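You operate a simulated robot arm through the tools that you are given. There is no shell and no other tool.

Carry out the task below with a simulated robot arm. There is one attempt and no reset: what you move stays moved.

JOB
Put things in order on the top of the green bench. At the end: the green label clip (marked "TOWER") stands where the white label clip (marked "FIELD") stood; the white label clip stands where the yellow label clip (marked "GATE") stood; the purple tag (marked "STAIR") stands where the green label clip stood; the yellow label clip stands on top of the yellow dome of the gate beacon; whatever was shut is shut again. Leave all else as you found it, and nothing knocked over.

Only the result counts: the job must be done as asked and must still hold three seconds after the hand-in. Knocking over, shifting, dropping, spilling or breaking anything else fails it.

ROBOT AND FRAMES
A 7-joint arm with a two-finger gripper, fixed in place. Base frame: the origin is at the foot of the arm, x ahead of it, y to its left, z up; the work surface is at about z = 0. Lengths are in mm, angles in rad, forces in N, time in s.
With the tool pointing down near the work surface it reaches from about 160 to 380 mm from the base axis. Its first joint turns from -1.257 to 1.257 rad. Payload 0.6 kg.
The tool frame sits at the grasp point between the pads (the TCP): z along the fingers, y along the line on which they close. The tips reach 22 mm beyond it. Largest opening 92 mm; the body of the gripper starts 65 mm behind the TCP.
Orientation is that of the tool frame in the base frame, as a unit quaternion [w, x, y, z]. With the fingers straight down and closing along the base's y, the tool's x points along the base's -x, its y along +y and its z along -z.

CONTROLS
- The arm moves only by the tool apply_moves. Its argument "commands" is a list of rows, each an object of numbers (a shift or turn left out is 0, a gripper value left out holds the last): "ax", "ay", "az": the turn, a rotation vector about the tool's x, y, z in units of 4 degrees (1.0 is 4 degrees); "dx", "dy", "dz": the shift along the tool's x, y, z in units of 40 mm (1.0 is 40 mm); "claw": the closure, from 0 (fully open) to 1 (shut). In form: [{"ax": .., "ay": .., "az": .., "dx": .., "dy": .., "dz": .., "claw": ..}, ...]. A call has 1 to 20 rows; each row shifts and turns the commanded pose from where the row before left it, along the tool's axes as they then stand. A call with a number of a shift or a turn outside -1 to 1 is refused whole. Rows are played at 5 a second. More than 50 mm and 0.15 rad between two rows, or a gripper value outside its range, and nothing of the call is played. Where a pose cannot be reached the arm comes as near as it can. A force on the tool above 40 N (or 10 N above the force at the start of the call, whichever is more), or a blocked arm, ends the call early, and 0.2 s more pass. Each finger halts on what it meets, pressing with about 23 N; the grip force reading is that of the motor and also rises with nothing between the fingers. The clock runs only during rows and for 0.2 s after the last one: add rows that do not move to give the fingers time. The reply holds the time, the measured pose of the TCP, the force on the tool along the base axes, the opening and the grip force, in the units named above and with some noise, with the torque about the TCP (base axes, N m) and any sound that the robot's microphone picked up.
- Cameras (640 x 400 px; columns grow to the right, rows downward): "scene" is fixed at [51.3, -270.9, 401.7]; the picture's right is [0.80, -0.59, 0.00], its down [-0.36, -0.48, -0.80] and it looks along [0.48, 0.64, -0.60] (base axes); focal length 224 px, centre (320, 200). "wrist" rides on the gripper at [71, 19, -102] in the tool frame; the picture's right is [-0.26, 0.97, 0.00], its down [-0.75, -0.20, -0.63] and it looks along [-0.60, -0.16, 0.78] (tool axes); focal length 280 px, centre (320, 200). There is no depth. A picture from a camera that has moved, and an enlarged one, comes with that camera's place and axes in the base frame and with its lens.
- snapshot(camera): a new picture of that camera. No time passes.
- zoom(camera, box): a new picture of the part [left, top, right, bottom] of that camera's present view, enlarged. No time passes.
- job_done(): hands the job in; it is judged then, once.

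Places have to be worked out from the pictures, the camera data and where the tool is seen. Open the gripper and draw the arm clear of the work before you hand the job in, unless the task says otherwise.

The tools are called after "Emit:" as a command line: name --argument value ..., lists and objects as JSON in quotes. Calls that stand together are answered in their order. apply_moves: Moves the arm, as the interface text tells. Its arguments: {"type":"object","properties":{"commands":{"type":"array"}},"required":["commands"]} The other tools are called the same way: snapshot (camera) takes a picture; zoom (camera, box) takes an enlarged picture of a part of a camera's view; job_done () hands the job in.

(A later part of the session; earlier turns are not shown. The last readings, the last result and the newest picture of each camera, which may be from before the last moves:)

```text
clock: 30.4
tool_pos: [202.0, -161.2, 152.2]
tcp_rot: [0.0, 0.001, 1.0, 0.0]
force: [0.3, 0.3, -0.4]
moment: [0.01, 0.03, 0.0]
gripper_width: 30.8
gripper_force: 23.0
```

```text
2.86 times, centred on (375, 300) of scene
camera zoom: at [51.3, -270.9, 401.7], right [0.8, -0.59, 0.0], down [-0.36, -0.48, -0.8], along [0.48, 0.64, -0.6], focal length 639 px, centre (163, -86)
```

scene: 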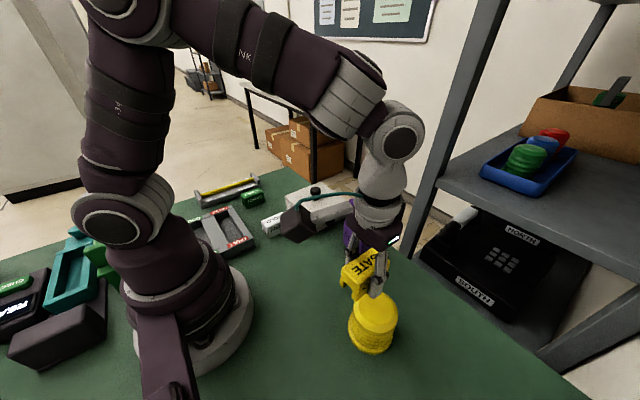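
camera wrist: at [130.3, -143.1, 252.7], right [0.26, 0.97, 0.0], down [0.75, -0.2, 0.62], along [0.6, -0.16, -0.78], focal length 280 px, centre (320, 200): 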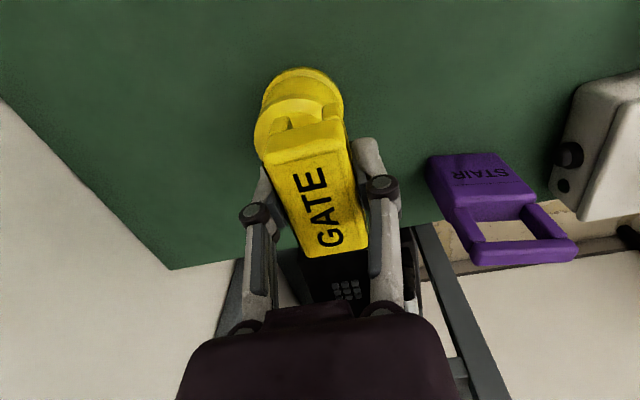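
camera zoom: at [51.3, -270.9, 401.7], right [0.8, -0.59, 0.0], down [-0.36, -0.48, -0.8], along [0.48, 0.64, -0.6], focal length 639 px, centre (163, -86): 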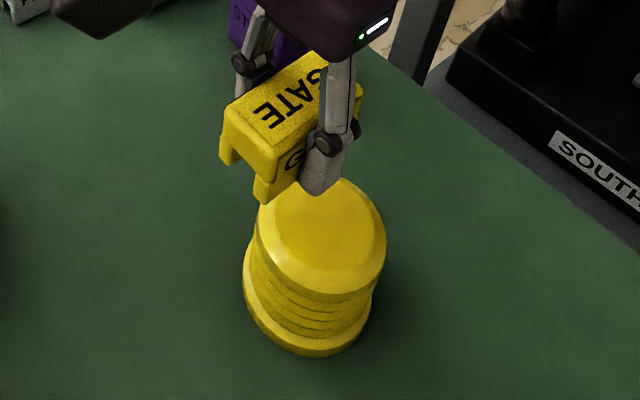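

Combining both cameras the beacon's centre comes out at about (217.5, −183), and the clip sits about 3 mm toward the base from the TCP. I shift to TCP ≈(220, −183) and lower gently to z≈115.

Emit:
apply_moves --commands '[{"dx": -0.05, "dy": -0.06}, {"dx": -0.1, "dy": -0.11}, {"dx": -0.12, "dy": -0.14}, {"dx": -0.1, "dy": -0.13}, {"dx": -0.08, "dy": -0.1}, {}, {"dz": 0.08}, {"dz": 0.12}, {"dz": 0.15}, {"dz": 0.15}, {"dz": 0.15}, {"dz": 0.12}, {"dz": 0.1}, {"dz": 0.06}, {}]'

Emit:
snapshot --camera "wrist"

Emit:
zoom --camera "scene" --box '[310, 230, 440, 370]'

```text
clock: 33.6
tool_pos: [220.1, -184.3, 114.5]
tcp_rot: [0.0, -0.001, 1.0, 0.0]
force: [-0.6, -0.5, 1.1]
moment: [-0.01, -0.01, -0.03]
gripper_width: 30.9
gripper_force: 23.1
```

```text
taken
camera wrist: at [148.3, -164.8, 215.8], right [0.26, 0.96, 0.0], down [0.75, -0.2, 0.62], along [0.6, -0.16, -0.78], focal length 280 px, centre (320, 200)
```

wrist: 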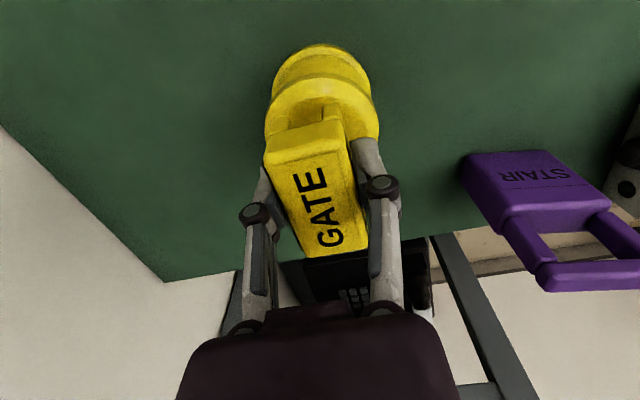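

```text
2.86 times, centred on (375, 300) of scene
camera zoom: at [51.3, -270.9, 401.7], right [0.8, -0.59, 0.0], down [-0.36, -0.48, -0.8], along [0.48, 0.64, -0.6], focal length 639 px, centre (163, -86)
```

zoom: 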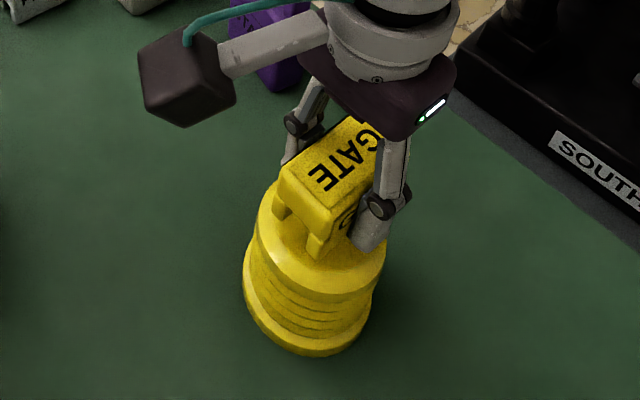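

The clip is now just above the dome. I zoom in to judge centring and the remaining gap.

Emit:
zoom --camera "scene" --box '[340, 260, 410, 340]'

Emit:
zoom --camera "wrist" --box '[230, 30, 420, 150]'

```text
5.00 times, centred on (375, 300) of scene
camera zoom: at [51.3, -270.9, 401.7], right [0.8, -0.59, 0.0], down [-0.36, -0.48, -0.8], along [0.48, 0.64, -0.6], focal length 1118 px, centre (45, -300)
```

zoom: 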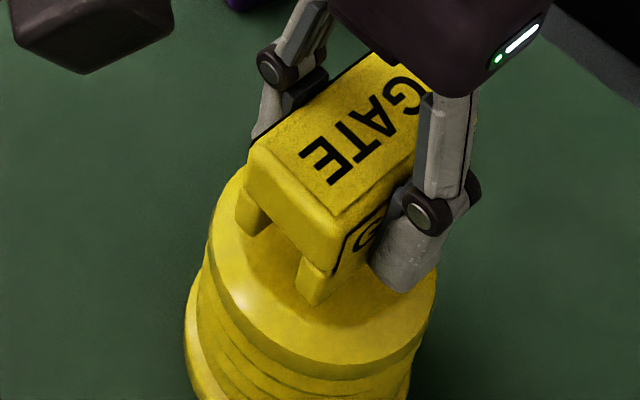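

```text
3.33 times, centred on (325, 90) of wrist
camera zoom: at [148.3, -164.8, 215.8], right [0.26, 0.96, 0.0], down [0.75, -0.2, 0.62], along [0.6, -0.16, -0.78], focal length 935 px, centre (303, 567)
```

zoom: 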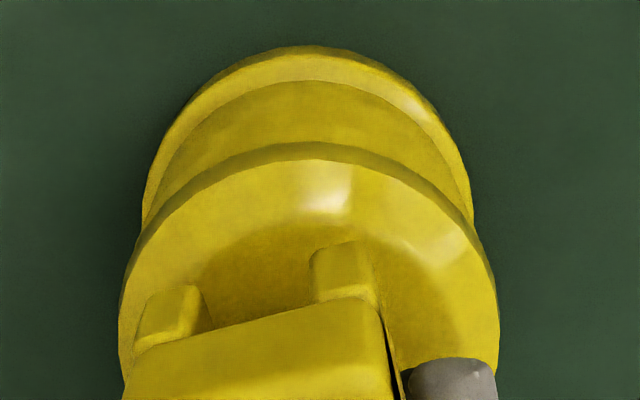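

The clip is centred over the dome within about 2 mm, with roughly 10 mm gap. I lower in small steps, watching the force for contact.

Emit:
apply_moves --commands '[{"dz": 0.04}, {"dz": 0.05}, {"dz": 0.05}, {"dz": 0.03}, {}]'

Emit:
zoom --camera "scene" --box '[340, 260, 410, 340]'

```text
clock: 34.8
tool_pos: [219.4, -183.7, 108.4]
tcp_rot: [0.001, 0.001, 1.0, 0.0]
force: [0.8, -0.3, -0.7]
moment: [0.0, 0.04, -0.01]
gripper_width: 31.0
gripper_force: 22.8
```

```text
5.00 times, centred on (375, 300) of scene
camera zoom: at [51.3, -270.9, 401.7], right [0.8, -0.59, 0.0], down [-0.36, -0.48, -0.8], along [0.48, 0.64, -0.6], focal length 1118 px, centre (45, -300)
```

zoom: 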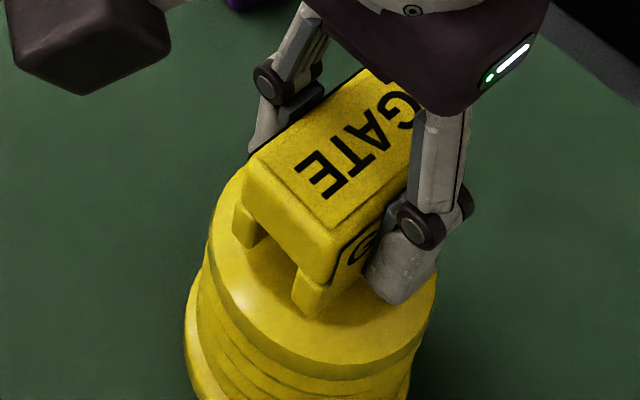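

Emit:
apply_moves --commands '[{"dz": 0.04}, {"dz": 0.04}, {}]'

Emit:
apply_moves --commands '[{"dz": 0.025}, {"dz": 0.025}, {}]'

```text
clock: 35.6
tool_pos: [220.2, -183.5, 105.9]
tcp_rot: [0.0, 0.0, 1.0, 0.001]
force: [0.1, 0.0, -0.3]
moment: [-0.01, 0.04, -0.03]
gripper_width: 30.9
gripper_force: 23.4
```

```text
clock: 36.4
tool_pos: [220.3, -184.2, 104.2]
tcp_rot: [0.0, 0.0, 1.0, 0.0]
force: [0.3, 0.1, -0.8]
moment: [0.01, 0.02, -0.02]
gripper_width: 31.2
gripper_force: 23.0
```

No contact yet at z≈104. I continue down in 1 mm steps.

Emit:
apply_moves --commands '[{"dz": 0.025}, {"dz": 0.025}, {}]'

Emit:
zoom --camera "scene" --box '[340, 260, 410, 340]'

```text
clock: 37.2
tool_pos: [219.4, -183.9, 102.3]
tcp_rot: [0.0, 0.0, 1.0, 0.0]
force: [1.0, -0.1, -0.5]
moment: [0.0, -0.01, 0.02]
gripper_width: 31.1
gripper_force: 23.1
```

```text
5.00 times, centred on (375, 300) of scene
camera zoom: at [51.3, -270.9, 401.7], right [0.8, -0.59, 0.0], down [-0.36, -0.48, -0.8], along [0.48, 0.64, -0.6], focal length 1118 px, centre (45, -300)
```

zoom: 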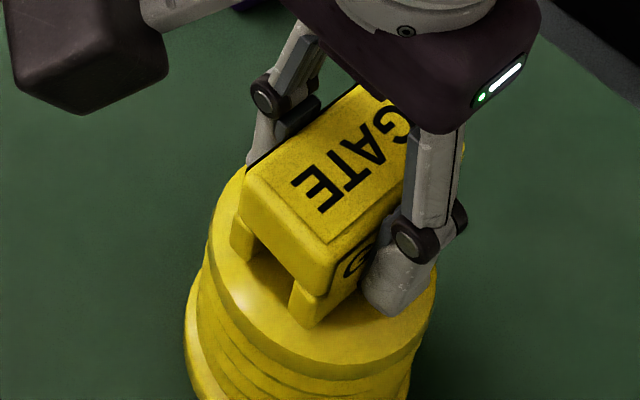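

Emit:
apply_moves --commands '[{"dz": 0.025}, {}]'

Emit:
apply_moves --commands '[{"dz": 0.025}, {}]'

Emit:
apply_moves --commands '[{"dz": 0.025}, {}]'

```text
clock: 37.8
tool_pos: [220.3, -184.2, 101.9]
tcp_rot: [-0.001, 0.001, 1.0, 0.0]
force: [-0.3, -0.8, -1.0]
moment: [0.0, 0.02, 0.02]
gripper_width: 31.0
gripper_force: 22.9
```

```text
clock: 38.4
tool_pos: [220.1, -183.2, 99.9]
tcp_rot: [-0.001, 0.0, 1.0, 0.0]
force: [0.0, 0.2, 0.4]
moment: [-0.03, 0.0, -0.02]
gripper_width: 31.1
gripper_force: 22.5
```

```text
clock: 39.0
tool_pos: [219.1, -184.7, 99.1]
tcp_rot: [0.0, 0.001, 1.0, 0.0]
force: [-0.6, 0.1, -0.3]
moment: [0.02, 0.04, 0.0]
gripper_width: 31.1
gripper_force: 22.9
```

Still no contact at TCP z≈99. I look at the gap under the legs.

Emit:
zoom --camera "scene" --box '[350, 275, 405, 335]'

Emit:
zoom --camera "wrist" --box '[230, 30, 420, 150]'

```text
6.67 times, centred on (378, 305) of scene
camera zoom: at [51.3, -270.9, 401.7], right [0.8, -0.59, 0.0], down [-0.36, -0.48, -0.8], along [0.48, 0.64, -0.6], focal length 1490 px, centre (-63, -500)
```

zoom: 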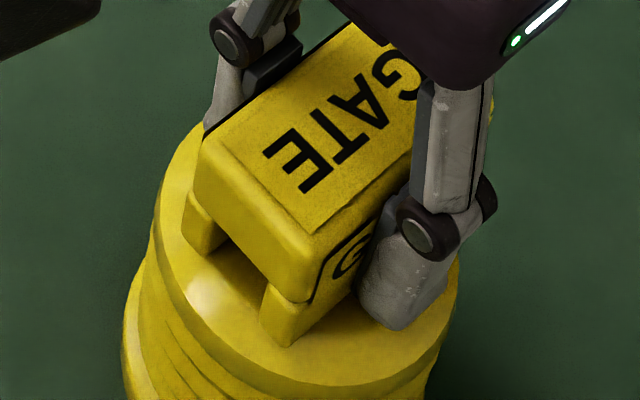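

```text
3.33 times, centred on (325, 90) of wrist
camera zoom: at [148.1, -164.8, 198.8], right [0.26, 0.97, 0.0], down [0.75, -0.2, 0.63], along [0.6, -0.16, -0.78], focal length 935 px, centre (303, 567)
```

zoom: 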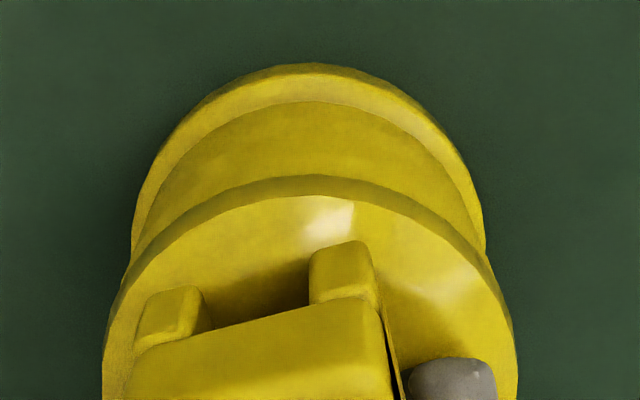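

The legs look almost down on the dome. I continue in 1 mm steps until the force shows contact.

Emit:
apply_moves --commands '[{"dz": 0.025}, {}]'

Emit:
apply_moves --commands '[{"dz": 0.025}, {}]'

```text
clock: 39.6
tool_pos: [220.1, -184.5, 97.6]
tcp_rot: [0.0, 0.001, 1.0, -0.001]
force: [-1.1, 1.1, 9.4]
moment: [0.04, 0.07, -0.04]
gripper_width: 31.1
gripper_force: 22.8
```

```text
clock: 40.2
tool_pos: [220.8, -184.5, 96.8]
tcp_rot: [0.0, -0.001, 1.0, -0.001]
force: [-0.5, -1.0, 20.7]
moment: [0.0, -0.06, 0.0]
gripper_width: 30.8
gripper_force: 23.5
```

Contact: the clip is on the dome (20 N pressing). I ease off about 1.7 mm so that only a light load remains, then open the fingers to about 50 mm.

Emit:
apply_moves --commands '[{"dz": -0.02}, {"dz": -0.022}, {}]'

Emit:
zoom --camera "scene" --box '[350, 275, 405, 335]'

```text
clock: 41.0
tool_pos: [219.3, -183.5, 98.7]
tcp_rot: [0.001, 0.0, 1.0, 0.0]
force: [0.6, 0.4, 0.4]
moment: [0.0, -0.01, 0.01]
gripper_width: 31.0
gripper_force: 22.7
```

```text
6.67 times, centred on (378, 305) of scene
camera zoom: at [51.3, -270.9, 401.7], right [0.8, -0.59, 0.0], down [-0.36, -0.48, -0.8], along [0.48, 0.64, -0.6], focal length 1490 px, centre (-63, -500)
```

zoom: 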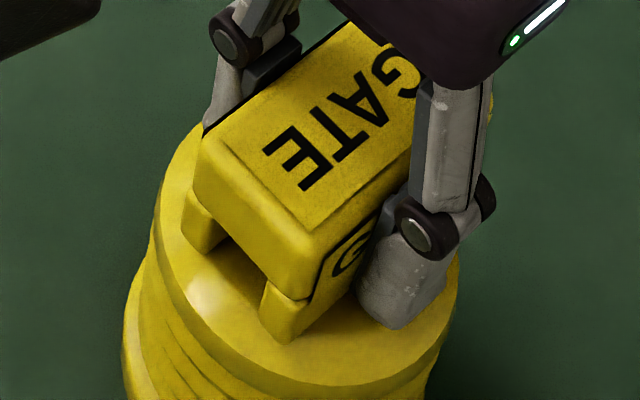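

The load is now near zero with the legs resting. I release by opening to about 50 mm and check.

Emit:
apply_moves --commands '[{"dz": 0.01}, {}, {"claw": 0.6}, {"claw": 0.457}, {}, {}, {}]'

Emit:
zoom --camera "scene" --box '[340, 260, 410, 340]'

Emit:
snapshot --camera "wrist"

```text
clock: 42.6
tool_pos: [218.8, -184.1, 97.8]
tcp_rot: [0.0, 0.0, 1.0, -0.001]
force: [0.7, -0.5, -0.3]
moment: [-0.01, -0.01, 0.02]
gripper_width: 50.0
gripper_force: 0.0
```

```text
5.00 times, centred on (375, 300) of scene
camera zoom: at [51.3, -270.9, 401.7], right [0.8, -0.59, 0.0], down [-0.36, -0.48, -0.8], along [0.48, 0.64, -0.6], focal length 1118 px, centre (45, -300)
```

zoom: 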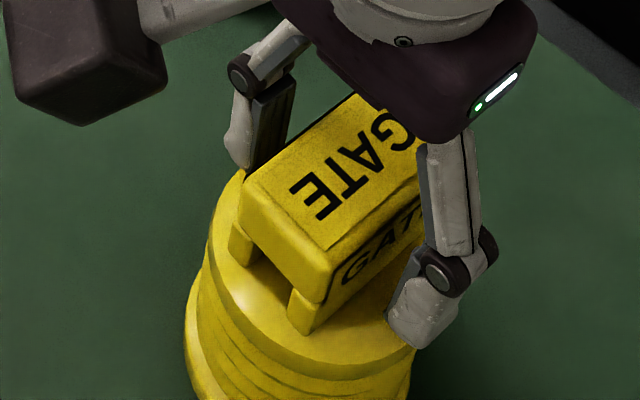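

```text
taken
camera wrist: at [148.3, -164.7, 198.0], right [0.26, 0.97, 0.0], down [0.75, -0.2, 0.63], along [0.6, -0.16, -0.78], focal length 280 px, centre (320, 200)
```

wrist: 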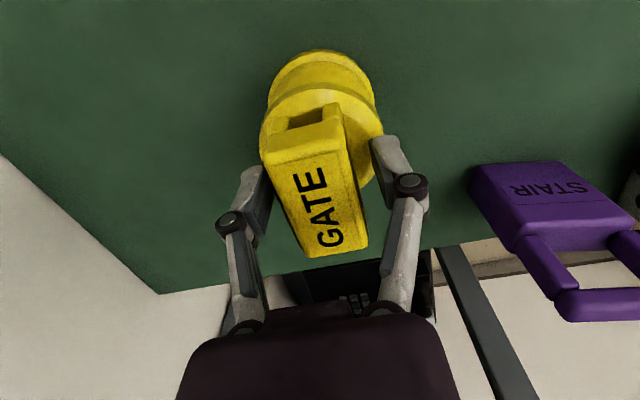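

GATE stands on the dome on its own. I raise the gripper straight up, clear of it, and look again.

Emit:
apply_moves --commands '[{"dz": -0.2}, {"dz": -0.3}, {"dz": -0.5}, {"dz": -0.5}, {"dz": -0.5}, {}]'

Emit:
snapshot --camera "wrist"

Emit:
zoom --camera "scene" --box '[320, 250, 430, 370]'

```text
clock: 44.0
tool_pos: [219.1, -183.6, 178.8]
tcp_rot: [0.0, -0.001, 1.0, 0.001]
force: [-0.4, 0.3, 0.1]
moment: [0.0, -0.04, -0.01]
gripper_width: 50.0
gripper_force: 0.0
```

```text
taken
camera wrist: at [147.9, -164.8, 279.0], right [0.26, 0.96, 0.0], down [0.75, -0.2, 0.63], along [0.6, -0.16, -0.78], focal length 280 px, centre (320, 200)
```

wrist: 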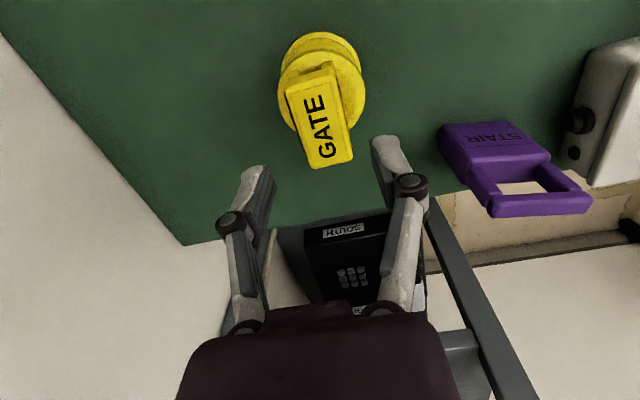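

```text
3.33 times, centred on (375, 310) of scene
camera zoom: at [51.3, -270.9, 401.7], right [0.8, -0.59, 0.0], down [-0.36, -0.48, -0.8], along [0.48, 0.64, -0.6], focal length 745 px, centre (137, -167)
```

zoom: 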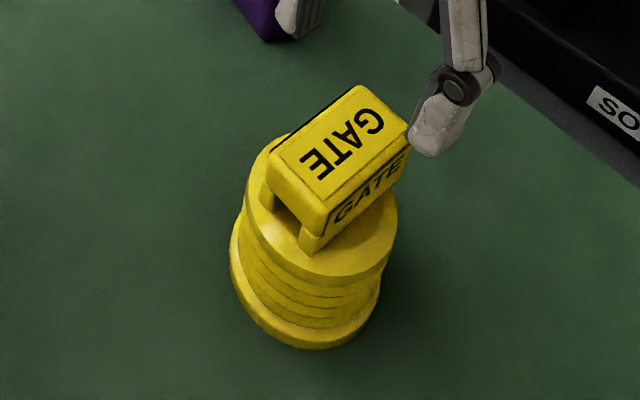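

GATE stands well on the beacon's dome. Now I go back over FIELD at about (203, 123.5) with the fingers at 50 mm.

Emit:
apply_moves --commands '[{"dy": 0.6}, {"dy": 0.9}, {"dy": 0.9}, {"dy": 0.9}, {"dy": 0.9}, {"dy": 0.9}, {"dy": 0.9}, {"dy": 0.9, "dx": 0.2}, {"dy": 0.78, "dx": 0.2}, {"dz": 0.5}, {"dz": 0.5}, {}]'

Emit:
snapshot --camera "wrist"

Emit:
snapshot --camera "scene"

```text
clock: 46.6
tool_pos: [202.8, 123.4, 136.0]
tcp_rot: [0.0, 0.0, 1.0, 0.0]
force: [-0.6, 0.0, -0.7]
moment: [-0.01, -0.02, 0.05]
gripper_width: 50.2
gripper_force: 0.0
```

```text
taken
camera wrist: at [131.9, 142.6, 237.0], right [0.26, 0.97, 0.0], down [0.75, -0.2, 0.62], along [0.6, -0.16, -0.78], focal length 280 px, centre (320, 200)
```

wrist: 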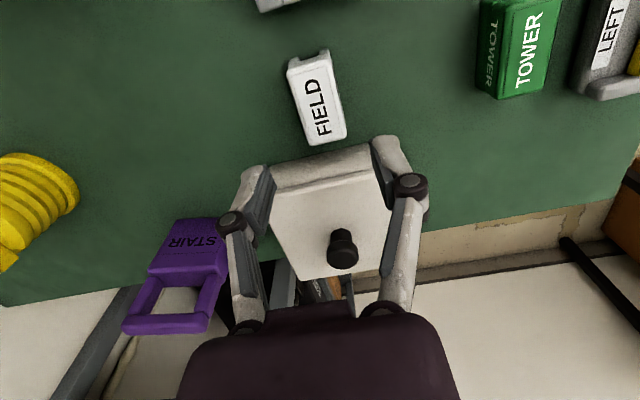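

```text
taken
```

scene: 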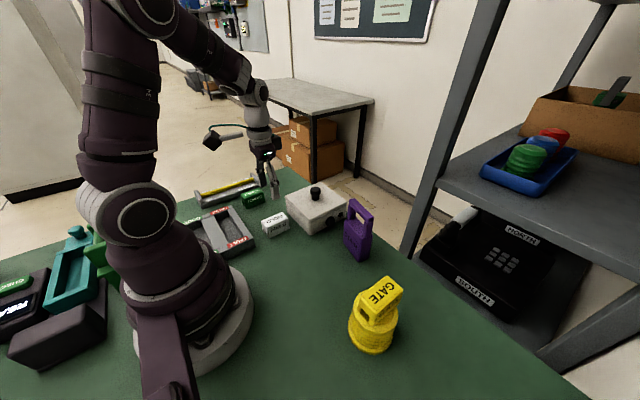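

I check FIELD's position from this close view before going down.

Emit:
zoom --camera "wrist" --box '[240, 30, 400, 150]'

```text
3.33 times, centred on (320, 90) of wrist
camera zoom: at [131.9, 142.6, 237.0], right [0.26, 0.97, 0.0], down [0.75, -0.2, 0.62], along [0.6, -0.16, -0.78], focal length 935 px, centre (320, 567)
```

zoom: 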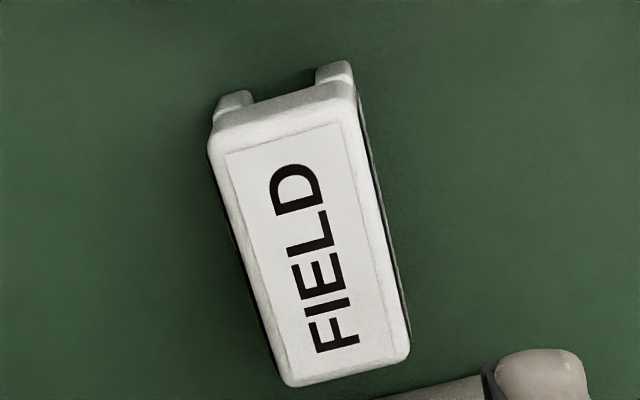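

FIELD is at about (203, 122.5). I descend around it to z≈24.

Emit:
apply_moves --commands '[{"dz": 0.6, "dy": -0.02}, {"dz": 0.6}, {"dz": 0.6}, {"dz": 0.5}, {"dz": 0.3}, {"dz": 0.19}, {}, {}]'

Emit:
snapshot --camera "wrist"

```text
clock: 48.4
tool_pos: [204.8, 122.5, 26.1]
tcp_rot: [0.001, 0.0, 1.0, -0.001]
force: [0.1, 0.1, -0.9]
moment: [-0.02, 0.03, -0.02]
gripper_width: 49.6
gripper_force: 0.0
```

```text
taken
camera wrist: at [132.5, 141.5, 125.8], right [0.26, 0.97, 0.0], down [0.75, -0.2, 0.63], along [0.6, -0.16, -0.78], focal length 280 px, centre (320, 200)
```

wrist: 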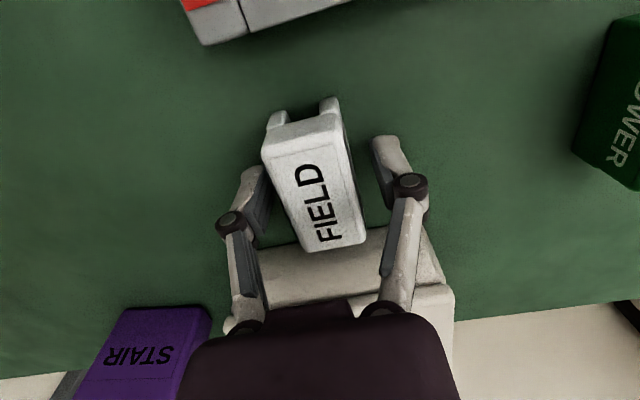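

The fingers straddle FIELD. I go down 2 mm more and close.

Emit:
apply_moves --commands '[{"dz": 0.045}, {}, {"claw": 1}, {}, {}, {}, {}]'

Emit:
snapshot --camera "wrist"

```text
clock: 50.0
tool_pos: [203.8, 123.0, 24.9]
tcp_rot: [-0.001, 0.0, 1.0, 0.0]
force: [-0.3, -0.2, 2.9]
moment: [-0.01, -0.06, 0.0]
gripper_width: 31.2
gripper_force: 23.1
```

```text
taken
camera wrist: at [132.3, 141.5, 124.3], right [0.26, 0.97, 0.0], down [0.75, -0.2, 0.63], along [0.6, -0.16, -0.78], focal length 280 px, centre (320, 200)
```

wrist: 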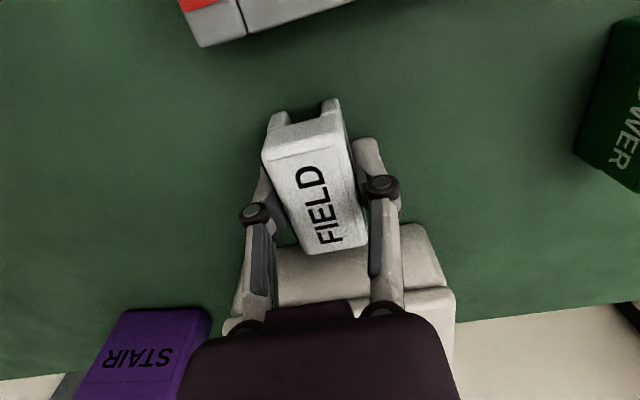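

FIELD is held at 31 mm. I lift slowly by about 25 mm.

Emit:
apply_moves --commands '[{"dz": -0.025}, {"dz": -0.04}, {"dz": -0.06}, {"dz": -0.08}, {"dz": -0.1}, {"dz": -0.1}, {"dz": -0.1}, {"dz": -0.08}, {"dz": -0.04}, {}]'

Emit:
zoom --camera "scene" --box '[220, 160, 310, 245]'

```text
clock: 52.2
tool_pos: [203.8, 123.2, 49.6]
tcp_rot: [0.0, 0.0, 1.0, 0.0]
force: [-0.4, 0.2, 0.1]
moment: [-0.02, 0.01, -0.01]
gripper_width: 30.8
gripper_force: 22.8
```

```text
4.71 times, centred on (265, 202) of scene
camera zoom: at [51.3, -270.9, 401.7], right [0.8, -0.59, 0.0], down [-0.36, -0.48, -0.8], along [0.48, 0.64, -0.6], focal length 1052 px, centre (579, 188)
```

zoom: 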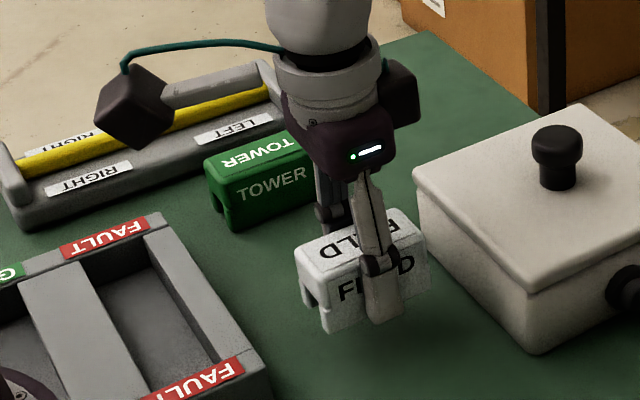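

FIELD hangs steadily. I carry it 70 mm in +y to GATE's former spot.

Emit:
apply_moves --commands '[{"dy": 0.06}, {"dy": 0.1}, {"dy": 0.15}, {"dy": 0.2}, {"dy": 0.2}, {"dy": 0.2}, {"dy": 0.2}, {"dy": 0.2}, {"dy": 0.15}, {"dy": 0.12}, {"dy": 0.1}, {"dy": 0.065}, {}, {}]'

Emit:
apply_moves --commands '[{"dz": 0.05}, {"dz": 0.1}, {"dz": 0.1}, {"dz": 0.1}, {"dz": 0.1}, {"dz": 0.06}, {}]'

```text
clock: 55.2
tool_pos: [204.4, 191.4, 49.5]
tcp_rot: [0.0, -0.001, 1.0, 0.0]
force: [-0.1, -1.0, -0.7]
moment: [0.01, -0.04, 0.0]
gripper_width: 30.9
gripper_force: 22.9
```

```text
clock: 56.8
tool_pos: [205.2, 191.7, 28.9]
tcp_rot: [0.001, 0.0, 1.0, 0.0]
force: [-0.5, 0.3, -0.5]
moment: [0.0, 0.0, 0.0]
gripper_width: 31.0
gripper_force: 23.2
```

It is about 4 mm above the bench at (≈204.5, 191.7). I check the position in the wrist view and then lower until contact.

Emit:
snapshot --camera "wrist"

Emit:
apply_moves --commands '[{"dx": 0.02, "dy": 0.02, "dz": 0.03}, {"dz": 0.03}, {}]'

Emit:
apply_moves --commands '[{"dz": 0.025}, {}]'

```text
taken
camera wrist: at [132.5, 211.3, 128.9], right [0.26, 0.97, 0.0], down [0.75, -0.2, 0.63], along [0.6, -0.16, -0.78], focal length 280 px, centre (320, 200)
```

wrist: 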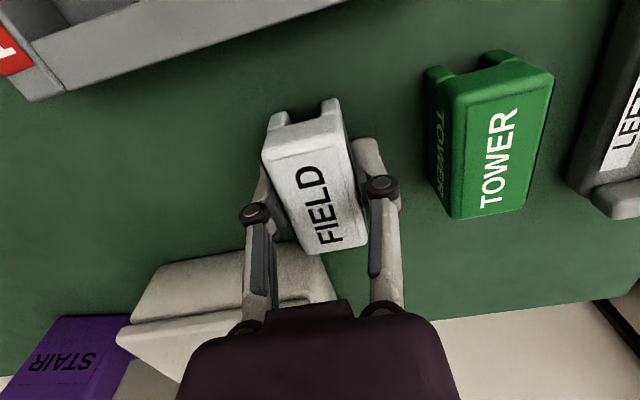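

```text
clock: 57.6
tool_pos: [204.3, 194.0, 26.7]
tcp_rot: [0.0, 0.0, 1.0, -0.001]
force: [-0.3, 0.0, -0.1]
moment: [0.03, 0.01, 0.0]
gripper_width: 30.9
gripper_force: 22.4
```

```text
clock: 58.2
tool_pos: [203.9, 192.9, 26.2]
tcp_rot: [-0.001, 0.0, 1.0, 0.001]
force: [0.8, 0.5, -0.7]
moment: [-0.03, -0.01, 0.0]
gripper_width: 30.9
gripper_force: 22.9
```

Emit:
apply_moves --commands '[{"dz": 0.025}, {}]'

Emit:
apply_moves --commands '[{"dz": 0.02}, {}]'

```text
clock: 58.8
tool_pos: [202.7, 192.2, 24.7]
tcp_rot: [0.001, 0.0, 1.0, 0.0]
force: [-0.6, -0.1, 0.4]
moment: [-0.03, 0.0, 0.01]
gripper_width: 30.7
gripper_force: 22.8
```

```text
clock: 59.4
tool_pos: [203.9, 192.4, 23.2]
tcp_rot: [0.0, 0.0, 1.0, -0.001]
force: [-3.6, -4.1, 20.3]
moment: [-0.11, 0.06, 0.01]
gripper_width: 30.6
gripper_force: 22.8
```

Contact with the bench. I ease off about 1 mm and release.

Emit:
apply_moves --commands '[{"dz": -0.03}, {}, {"claw": 0.6}, {"claw": 0.457}, {}, {}, {}]'

Emit:
snapshot --camera "wrist"

```text
clock: 61.0
tool_pos: [203.4, 192.6, 24.7]
tcp_rot: [0.0, 0.0, 1.0, 0.0]
force: [-0.7, 0.0, -0.7]
moment: [0.0, 0.01, 0.02]
gripper_width: 50.0
gripper_force: 0.3
```

```text
taken
camera wrist: at [131.6, 211.9, 125.2], right [0.26, 0.97, 0.0], down [0.75, -0.2, 0.63], along [0.6, -0.16, -0.78], focal length 280 px, centre (320, 200)
```

wrist: 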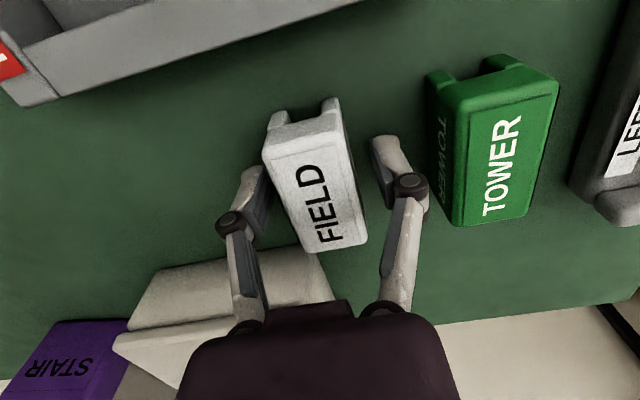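

FIELD now stands on GATE's old spot (matching the earlier picture within about 1 mm). I rise and move over TOWER.

Emit:
apply_moves --commands '[{"dz": -0.3}, {"dz": -0.6}, {"dz": -0.7}, {"dz": -0.7}, {"dz": -0.4}, {"dy": 0.6}, {"dy": 0.7}, {"dy": 0.45}, {}]'

Emit:
snapshot --camera "wrist"

```text
clock: 63.0
tool_pos: [203.3, 263.8, 134.5]
tcp_rot: [0.0, -0.001, 1.0, 0.0]
force: [0.6, 1.2, 0.2]
moment: [0.03, 0.0, -0.04]
gripper_width: 50.1
gripper_force: 0.0
```

```text
taken
camera wrist: at [131.4, 282.4, 233.4], right [0.26, 0.96, 0.0], down [0.75, -0.2, 0.63], along [0.6, -0.16, -0.78], focal length 280 px, centre (320, 200)
```

wrist: 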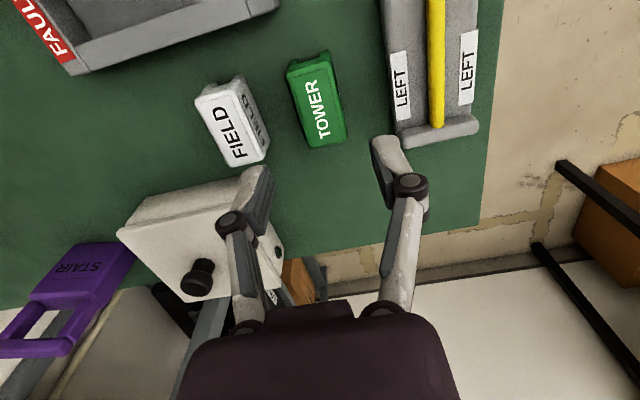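

The rail on the right starts at y≈318, so the fingers (outer edge ≈298) have room. I verify TOWER's centre.

Emit:
zoom --camera "wrist" --box '[240, 30, 400, 150]'

```text
3.33 times, centred on (320, 90) of wrist
camera zoom: at [131.4, 282.4, 233.4], right [0.26, 0.96, 0.0], down [0.75, -0.2, 0.63], along [0.6, -0.16, -0.78], focal length 935 px, centre (320, 567)
```

zoom: 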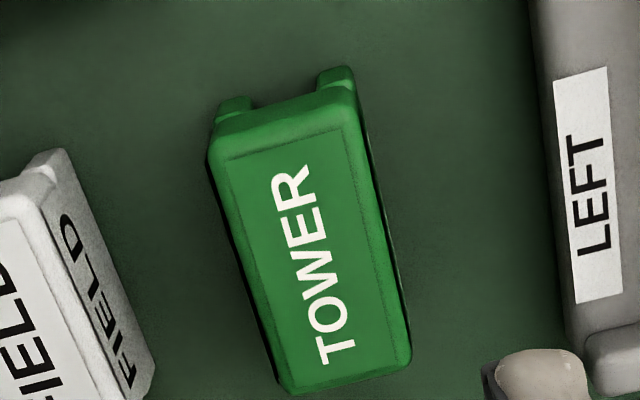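

TOWER is at about (203, 262). I descend around it to z≈24.5 and close.

Emit:
apply_moves --commands '[{"dz": 0.6, "dy": -0.03}, {"dz": 0.6}, {"dz": 0.6}, {"dz": 0.45}, {"dz": 0.3}, {"dz": 0.18}, {}, {}]'

Emit:
snapshot --camera "wrist"

```text
clock: 64.8
tool_pos: [202.3, 262.6, 24.5]
tcp_rot: [0.001, 0.001, 1.0, -0.001]
force: [-0.5, -0.3, 0.5]
moment: [-0.01, 0.01, -0.03]
gripper_width: 49.7
gripper_force: 0.1
```

```text
taken
camera wrist: at [131.5, 281.1, 124.6], right [0.26, 0.97, 0.0], down [0.75, -0.2, 0.63], along [0.6, -0.16, -0.78], focal length 280 px, centre (320, 200)
```

wrist: 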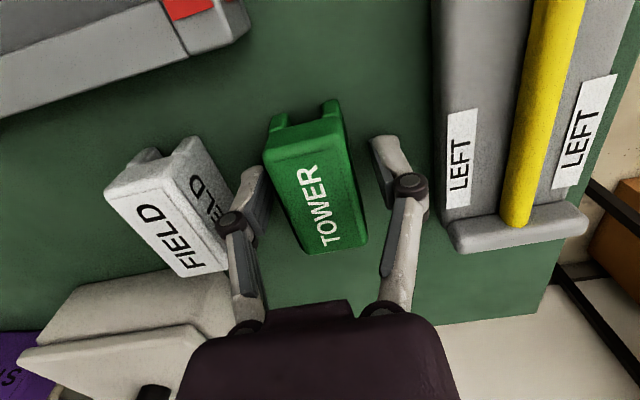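

Emit:
apply_moves --commands '[{"claw": 1}, {}, {}, {}, {}]'

Emit:
apply_moves --commands '[{"dz": -0.025}, {"dz": -0.04}, {"dz": -0.06}, {"dz": -0.08}, {"dz": -0.1}, {"dz": -0.1}, {"dz": -0.1}, {"dz": -0.1}, {"dz": -0.1}, {"dz": -0.1}, {"dz": -0.1}, {"dz": -0.1}, {"dz": -0.1}, {"dz": -0.1}, {"dz": -0.1}, {"dz": -0.1}, {"dz": -0.06}, {}]'

Emit:
snapshot --camera "wrist"

```text
clock: 66.0
tool_pos: [202.3, 262.1, 24.7]
tcp_rot: [0.0, 0.0, 1.0, 0.0]
force: [-0.3, -0.5, 3.2]
moment: [0.01, -0.01, -0.01]
gripper_width: 31.1
gripper_force: 23.3
```

```text
clock: 69.8
tool_pos: [203.0, 261.6, 82.4]
tcp_rot: [0.0, 0.0, 1.0, 0.0]
force: [0.0, -0.7, -0.3]
moment: [-0.01, 0.01, -0.01]
gripper_width: 31.0
gripper_force: 22.5
```

```text
taken
camera wrist: at [131.7, 281.1, 182.3], right [0.26, 0.97, 0.0], down [0.75, -0.2, 0.63], along [0.6, -0.16, -0.78], focal length 280 px, centre (320, 200)
```

wrist: 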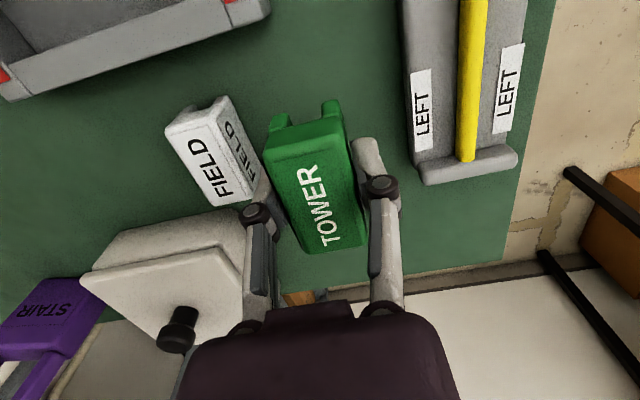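

TOWER is held and high enough (bottom ≈58 mm) to pass over FIELD. I carry it −140 mm in y to FIELD's old spot.

Emit:
apply_moves --commands '[{"dy": -0.06}, {"dy": -0.1}, {"dy": -0.15}, {"dy": -0.22}, {"dy": -0.22}, {"dy": -0.22}, {"dy": -0.22}, {"dy": -0.22}, {"dy": -0.22}, {"dy": -0.22}, {"dy": -0.22}, {"dy": -0.22}, {"dy": -0.22}, {"dy": -0.22}, {"dy": -0.22}, {"dy": -0.2}, {"dy": -0.15}, {"dy": -0.1}, {"dy": -0.07}, {"dy": -0.03}]'

Emit:
apply_moves --commands '[{}, {"dz": 0.05}, {"dz": 0.1}, {"dz": 0.12}, {"dz": 0.15}, {"dz": 0.15}, {"dz": 0.15}, {"dz": 0.15}, {"dz": 0.15}, {"dz": 0.12}, {"dz": 0.1}, {"dz": 0.08}, {"dz": 0.03}, {}]'

Emit:
snapshot --camera "wrist"

```text
clock: 74.0
tool_pos: [202.3, 121.8, 82.1]
tcp_rot: [0.0, 0.0, 1.0, 0.0]
force: [0.3, 0.1, -0.5]
moment: [0.01, -0.02, 0.03]
gripper_width: 30.9
gripper_force: 22.6
```

```text
clock: 77.0
tool_pos: [203.0, 121.7, 28.7]
tcp_rot: [-0.001, 0.0, 1.0, 0.0]
force: [0.6, -0.4, -0.1]
moment: [-0.02, -0.01, -0.03]
gripper_width: 31.0
gripper_force: 23.3
```

```text
taken
camera wrist: at [131.6, 141.2, 128.4], right [0.26, 0.97, 0.0], down [0.75, -0.2, 0.63], along [0.6, -0.16, -0.78], focal length 280 px, centre (320, 200)
```

wrist: 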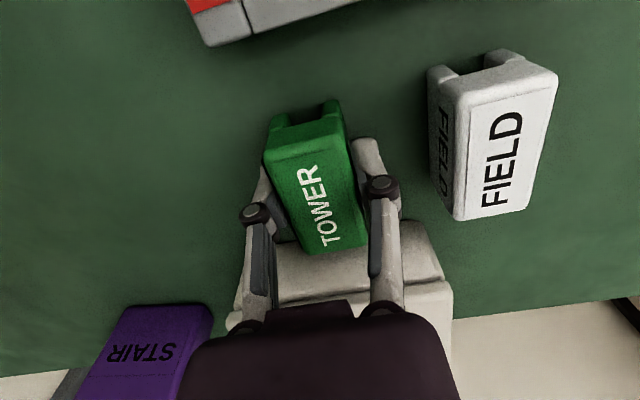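

The position matches the one at which FIELD was first gripped. I lower to contact.

Emit:
apply_moves --commands '[{"dz": 0.04}, {"dz": 0.04}, {}]'

Emit:
apply_moves --commands '[{"dz": 0.025}, {}]'

Emit:
apply_moves --commands '[{"dz": 0.015}, {}]'

```text
clock: 77.8
tool_pos: [202.3, 121.8, 25.0]
tcp_rot: [0.0, 0.0, 1.0, 0.001]
force: [-0.1, -0.1, -0.2]
moment: [-0.01, -0.02, -0.02]
gripper_width: 30.9
gripper_force: 23.4
```

```text
clock: 78.4
tool_pos: [202.0, 122.2, 24.1]
tcp_rot: [0.001, 0.0, 1.0, 0.0]
force: [-1.5, 0.0, 20.5]
moment: [-0.04, 0.03, 0.01]
gripper_width: 30.8
gripper_force: 23.0
```

```text
clock: 79.0
tool_pos: [202.6, 123.1, 23.2]
tcp_rot: [0.0, 0.001, 1.0, -0.001]
force: [0.2, 1.6, 20.7]
moment: [0.02, 0.0, 0.02]
gripper_width: 30.9
gripper_force: 22.8
```

Contact. I ease off and release.

Emit:
apply_moves --commands '[{"dz": -0.03}, {}, {"claw": 0.6}, {"claw": 0.457}, {}, {}, {}]'

Emit:
snapshot --camera "wrist"

```text
clock: 80.6
tool_pos: [203.0, 122.3, 24.6]
tcp_rot: [0.0, 0.0, 1.0, 0.001]
force: [-0.7, 0.6, 0.3]
moment: [0.05, -0.02, -0.04]
gripper_width: 50.2
gripper_force: 0.0
```

```text
taken
camera wrist: at [131.4, 141.0, 124.9], right [0.26, 0.97, 0.0], down [0.75, -0.2, 0.63], along [0.6, -0.16, -0.78], focal length 280 px, centre (320, 200)
```

wrist: 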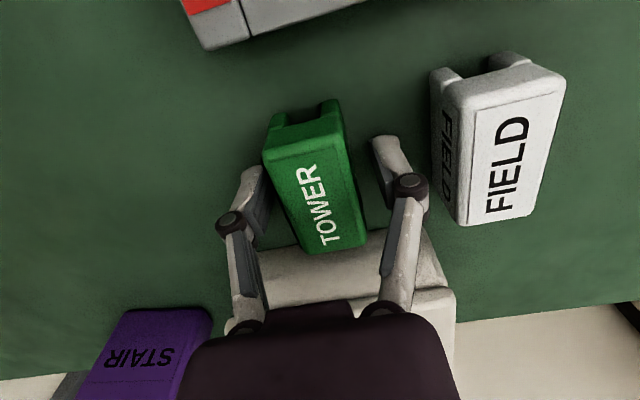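

TOWER stands on FIELD's old spot. I rise and move to view the purple tag.

Emit:
apply_moves --commands '[{"dz": -0.3}, {"dz": -0.7}, {"dz": -0.8}, {"dz": -0.9}, {"dz": -0.9}, {"dz": -0.6}, {"dy": -0.7}, {"dy": -0.9}, {"dy": -0.9}, {"dy": -0.9}, {"dy": -0.6}, {}]'

Emit:
snapshot --camera "wrist"

Emit:
snapshot --camera "scene"

```text
clock: 83.2
tool_pos: [202.3, -38.2, 193.8]
tcp_rot: [0.0, 0.0, 1.0, 0.0]
force: [-0.1, -1.4, 0.3]
moment: [-0.02, 0.02, 0.01]
gripper_width: 50.1
gripper_force: 0.1
```

```text
taken
camera wrist: at [130.9, -18.5, 293.4], right [0.26, 0.96, 0.0], down [0.75, -0.2, 0.63], along [0.6, -0.16, -0.78], focal length 280 px, centre (320, 200)
```

wrist: 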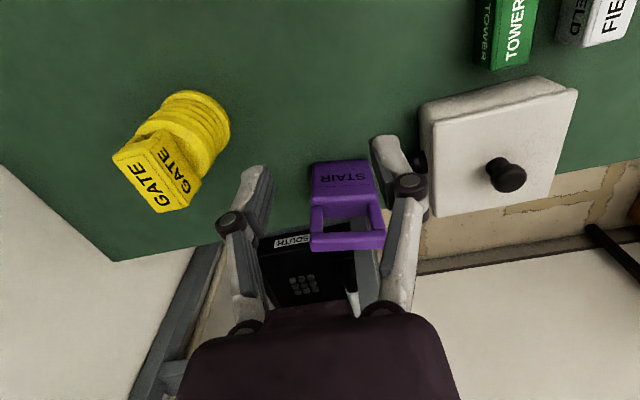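

```text
taken
```

scene: 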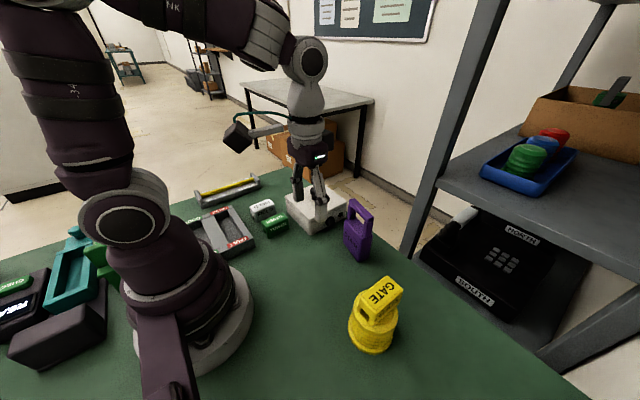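

All three clips are placed. Now I zoom in on the tag from both cameras to work out its geometry.

Emit:
zoom --camera "wrist" --box '[280, 145, 410, 265]'

Emit:
zoom --camera "scene" --box '[325, 190, 395, 270]'

Emit:
zoom --camera "scene" --box '[220, 170, 320, 250]'

```text
3.33 times, centred on (345, 205) of wrist
camera zoom: at [130.9, -18.5, 293.4], right [0.26, 0.96, 0.0], down [0.75, -0.2, 0.63], along [0.6, -0.16, -0.78], focal length 935 px, centre (237, 183)
```

zoom: 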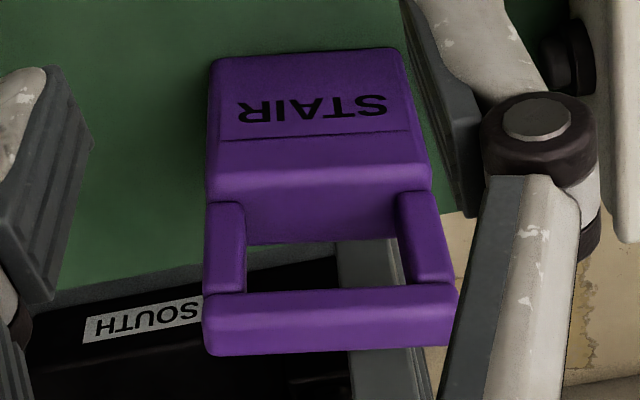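

```text
5.00 times, centred on (360, 230) of scene
camera zoom: at [51.3, -270.9, 401.7], right [0.8, -0.59, 0.0], down [-0.36, -0.48, -0.8], along [0.48, 0.64, -0.6], focal length 1118 px, centre (120, 50)
```

zoom: 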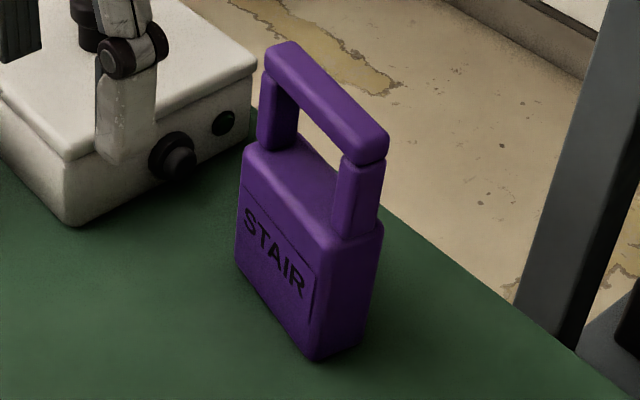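

```text
5.00 times, centred on (270, 210) of scene
camera zoom: at [51.3, -270.9, 401.7], right [0.8, -0.59, 0.0], down [-0.36, -0.48, -0.8], along [0.48, 0.64, -0.6], focal length 1118 px, centre (570, 150)
```

zoom: 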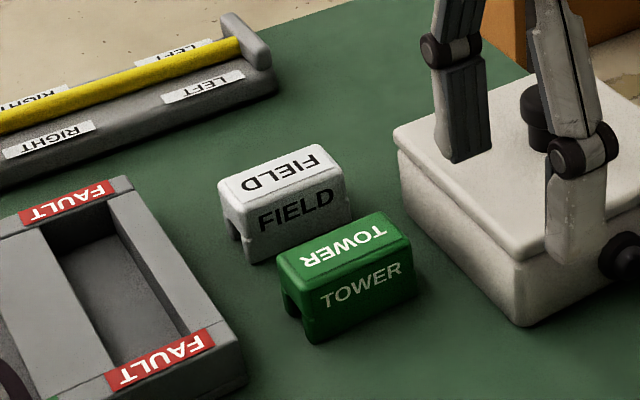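

The tag's front bottom edge runs from about (300, −73) to (312, −8), so it is turned about 9–10° and is roughly 68 wide, 24 thick and 118 tall. I zoom in more to refine its angle and heights.

Emit:
zoom --camera "wrist" --box '[300, 152, 390, 210]'

Emit:
zoom --camera "wrist" --box '[300, 200, 390, 256]'

Emit:
zoom --camera "scene" --box '[338, 195, 384, 266]'

```text
6.90 times, centred on (345, 181) of wrist
camera zoom: at [130.9, -18.5, 293.4], right [0.26, 0.96, 0.0], down [0.75, -0.2, 0.63], along [0.6, -0.16, -0.78], focal length 1934 px, centre (148, 331)
```

zoom: 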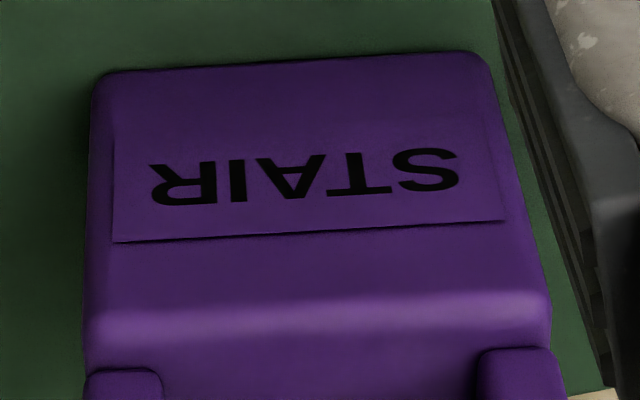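

```text
7.11 times, centred on (345, 228) of wrist
camera zoom: at [130.9, -18.5, 293.4], right [0.26, 0.96, 0.0], down [0.75, -0.2, 0.63], along [0.6, -0.16, -0.78], focal length 1994 px, centre (142, 1)
```

zoom: 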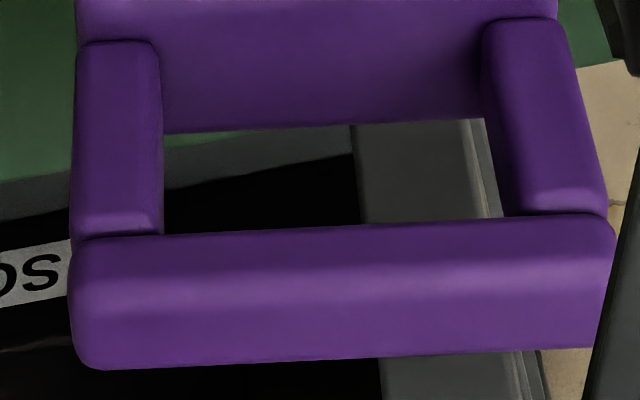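

```text
5.63 times, centred on (361, 230) of scene
camera zoom: at [51.3, -270.9, 401.7], right [0.8, -0.59, 0.0], down [-0.36, -0.48, -0.8], along [0.48, 0.64, -0.6], focal length 1259 px, centre (89, 28)
```

zoom: 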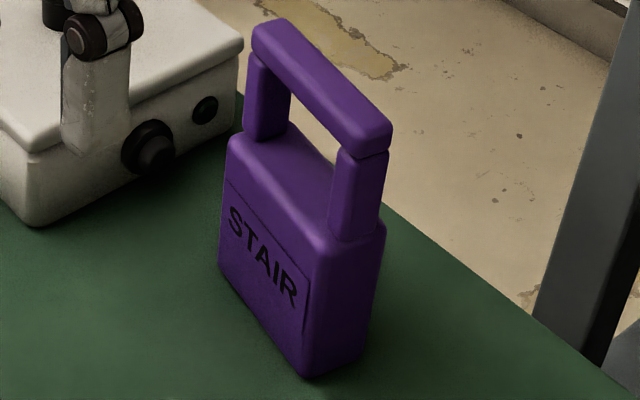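

The tag's faces give a turn of about 11° and a width of about 70 mm, with its centre near (317.5, −42.5), body top at z≈71 and shackle top at z≈123. I open fully, go above it and turn the tool 11° so that the fingers close across its width.

Emit:
apply_moves --commands '[{"claw": 0, "dx": -0.4, "dy": -0.02}, {"dx": -0.6, "dy": -0.02}, {"dx": -0.7, "dy": -0.02}, {"dx": -0.7, "dy": -0.02}, {"dx": -0.48, "dy": -0.02}, {"az": 0.9}, {"az": 0.95}, {"az": 0.9}, {}, {}]'

Emit:
snapshot --camera "wrist"

Emit:
snapshot --camera "scene"

```text
clock: 85.4
tool_pos: [318.8, -41.6, 192.7]
tcp_rot: [0.0, 0.096, 0.995, 0.001]
force: [0.8, -0.5, 0.5]
moment: [0.02, 0.01, 0.01]
gripper_width: 91.9
gripper_force: 0.0
```

```text
taken
camera wrist: at [251.9, -9.8, 292.7], right [0.44, 0.9, 0.0], down [0.7, -0.34, 0.63], along [0.56, -0.28, -0.78], focal length 280 px, centre (320, 200)
```

wrist: 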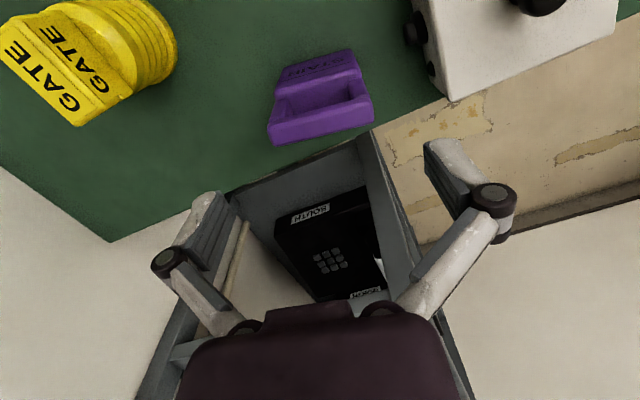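

```text
taken
```

scene: 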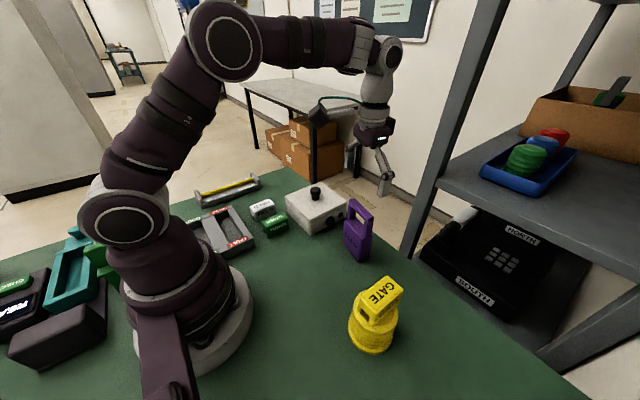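

The tool is turned 11.0° above the tag. I zoom to check alignment of the fingers with the tag before descending.

Emit:
zoom --camera "wrist" --box '[240, 30, 400, 160]'

Emit:
zoom --camera "scene" --box '[300, 100, 420, 270]'

```text
3.08 times, centred on (320, 95) of wrist
camera zoom: at [251.9, -9.8, 292.7], right [0.44, 0.9, 0.0], down [0.7, -0.34, 0.63], along [0.56, -0.28, -0.78], focal length 863 px, centre (320, 523)
```

zoom: 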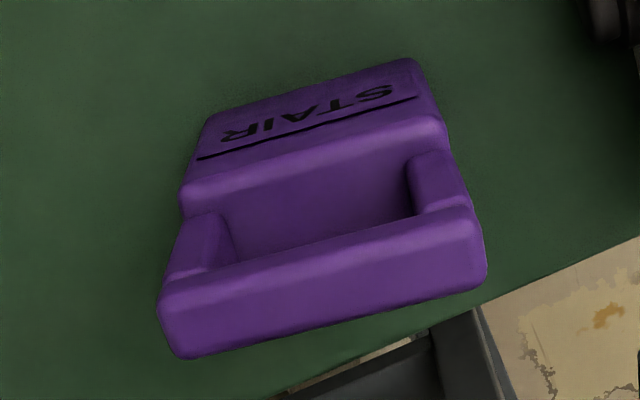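

```text
2.35 times, centred on (360, 185) of scene
camera zoom: at [51.3, -270.9, 401.7], right [0.8, -0.59, 0.0], down [-0.36, -0.48, -0.8], along [0.48, 0.64, -0.6], focal length 526 px, centre (226, 235)
```

zoom: 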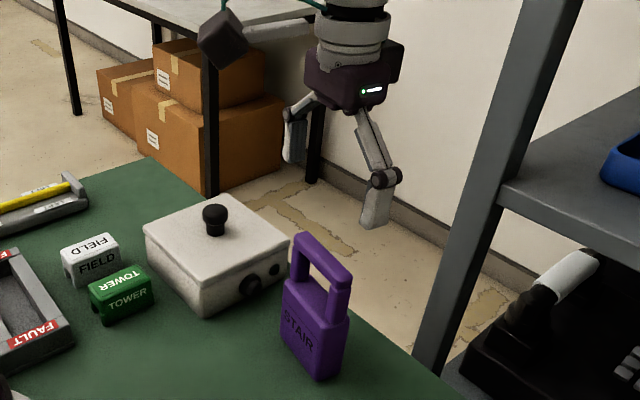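

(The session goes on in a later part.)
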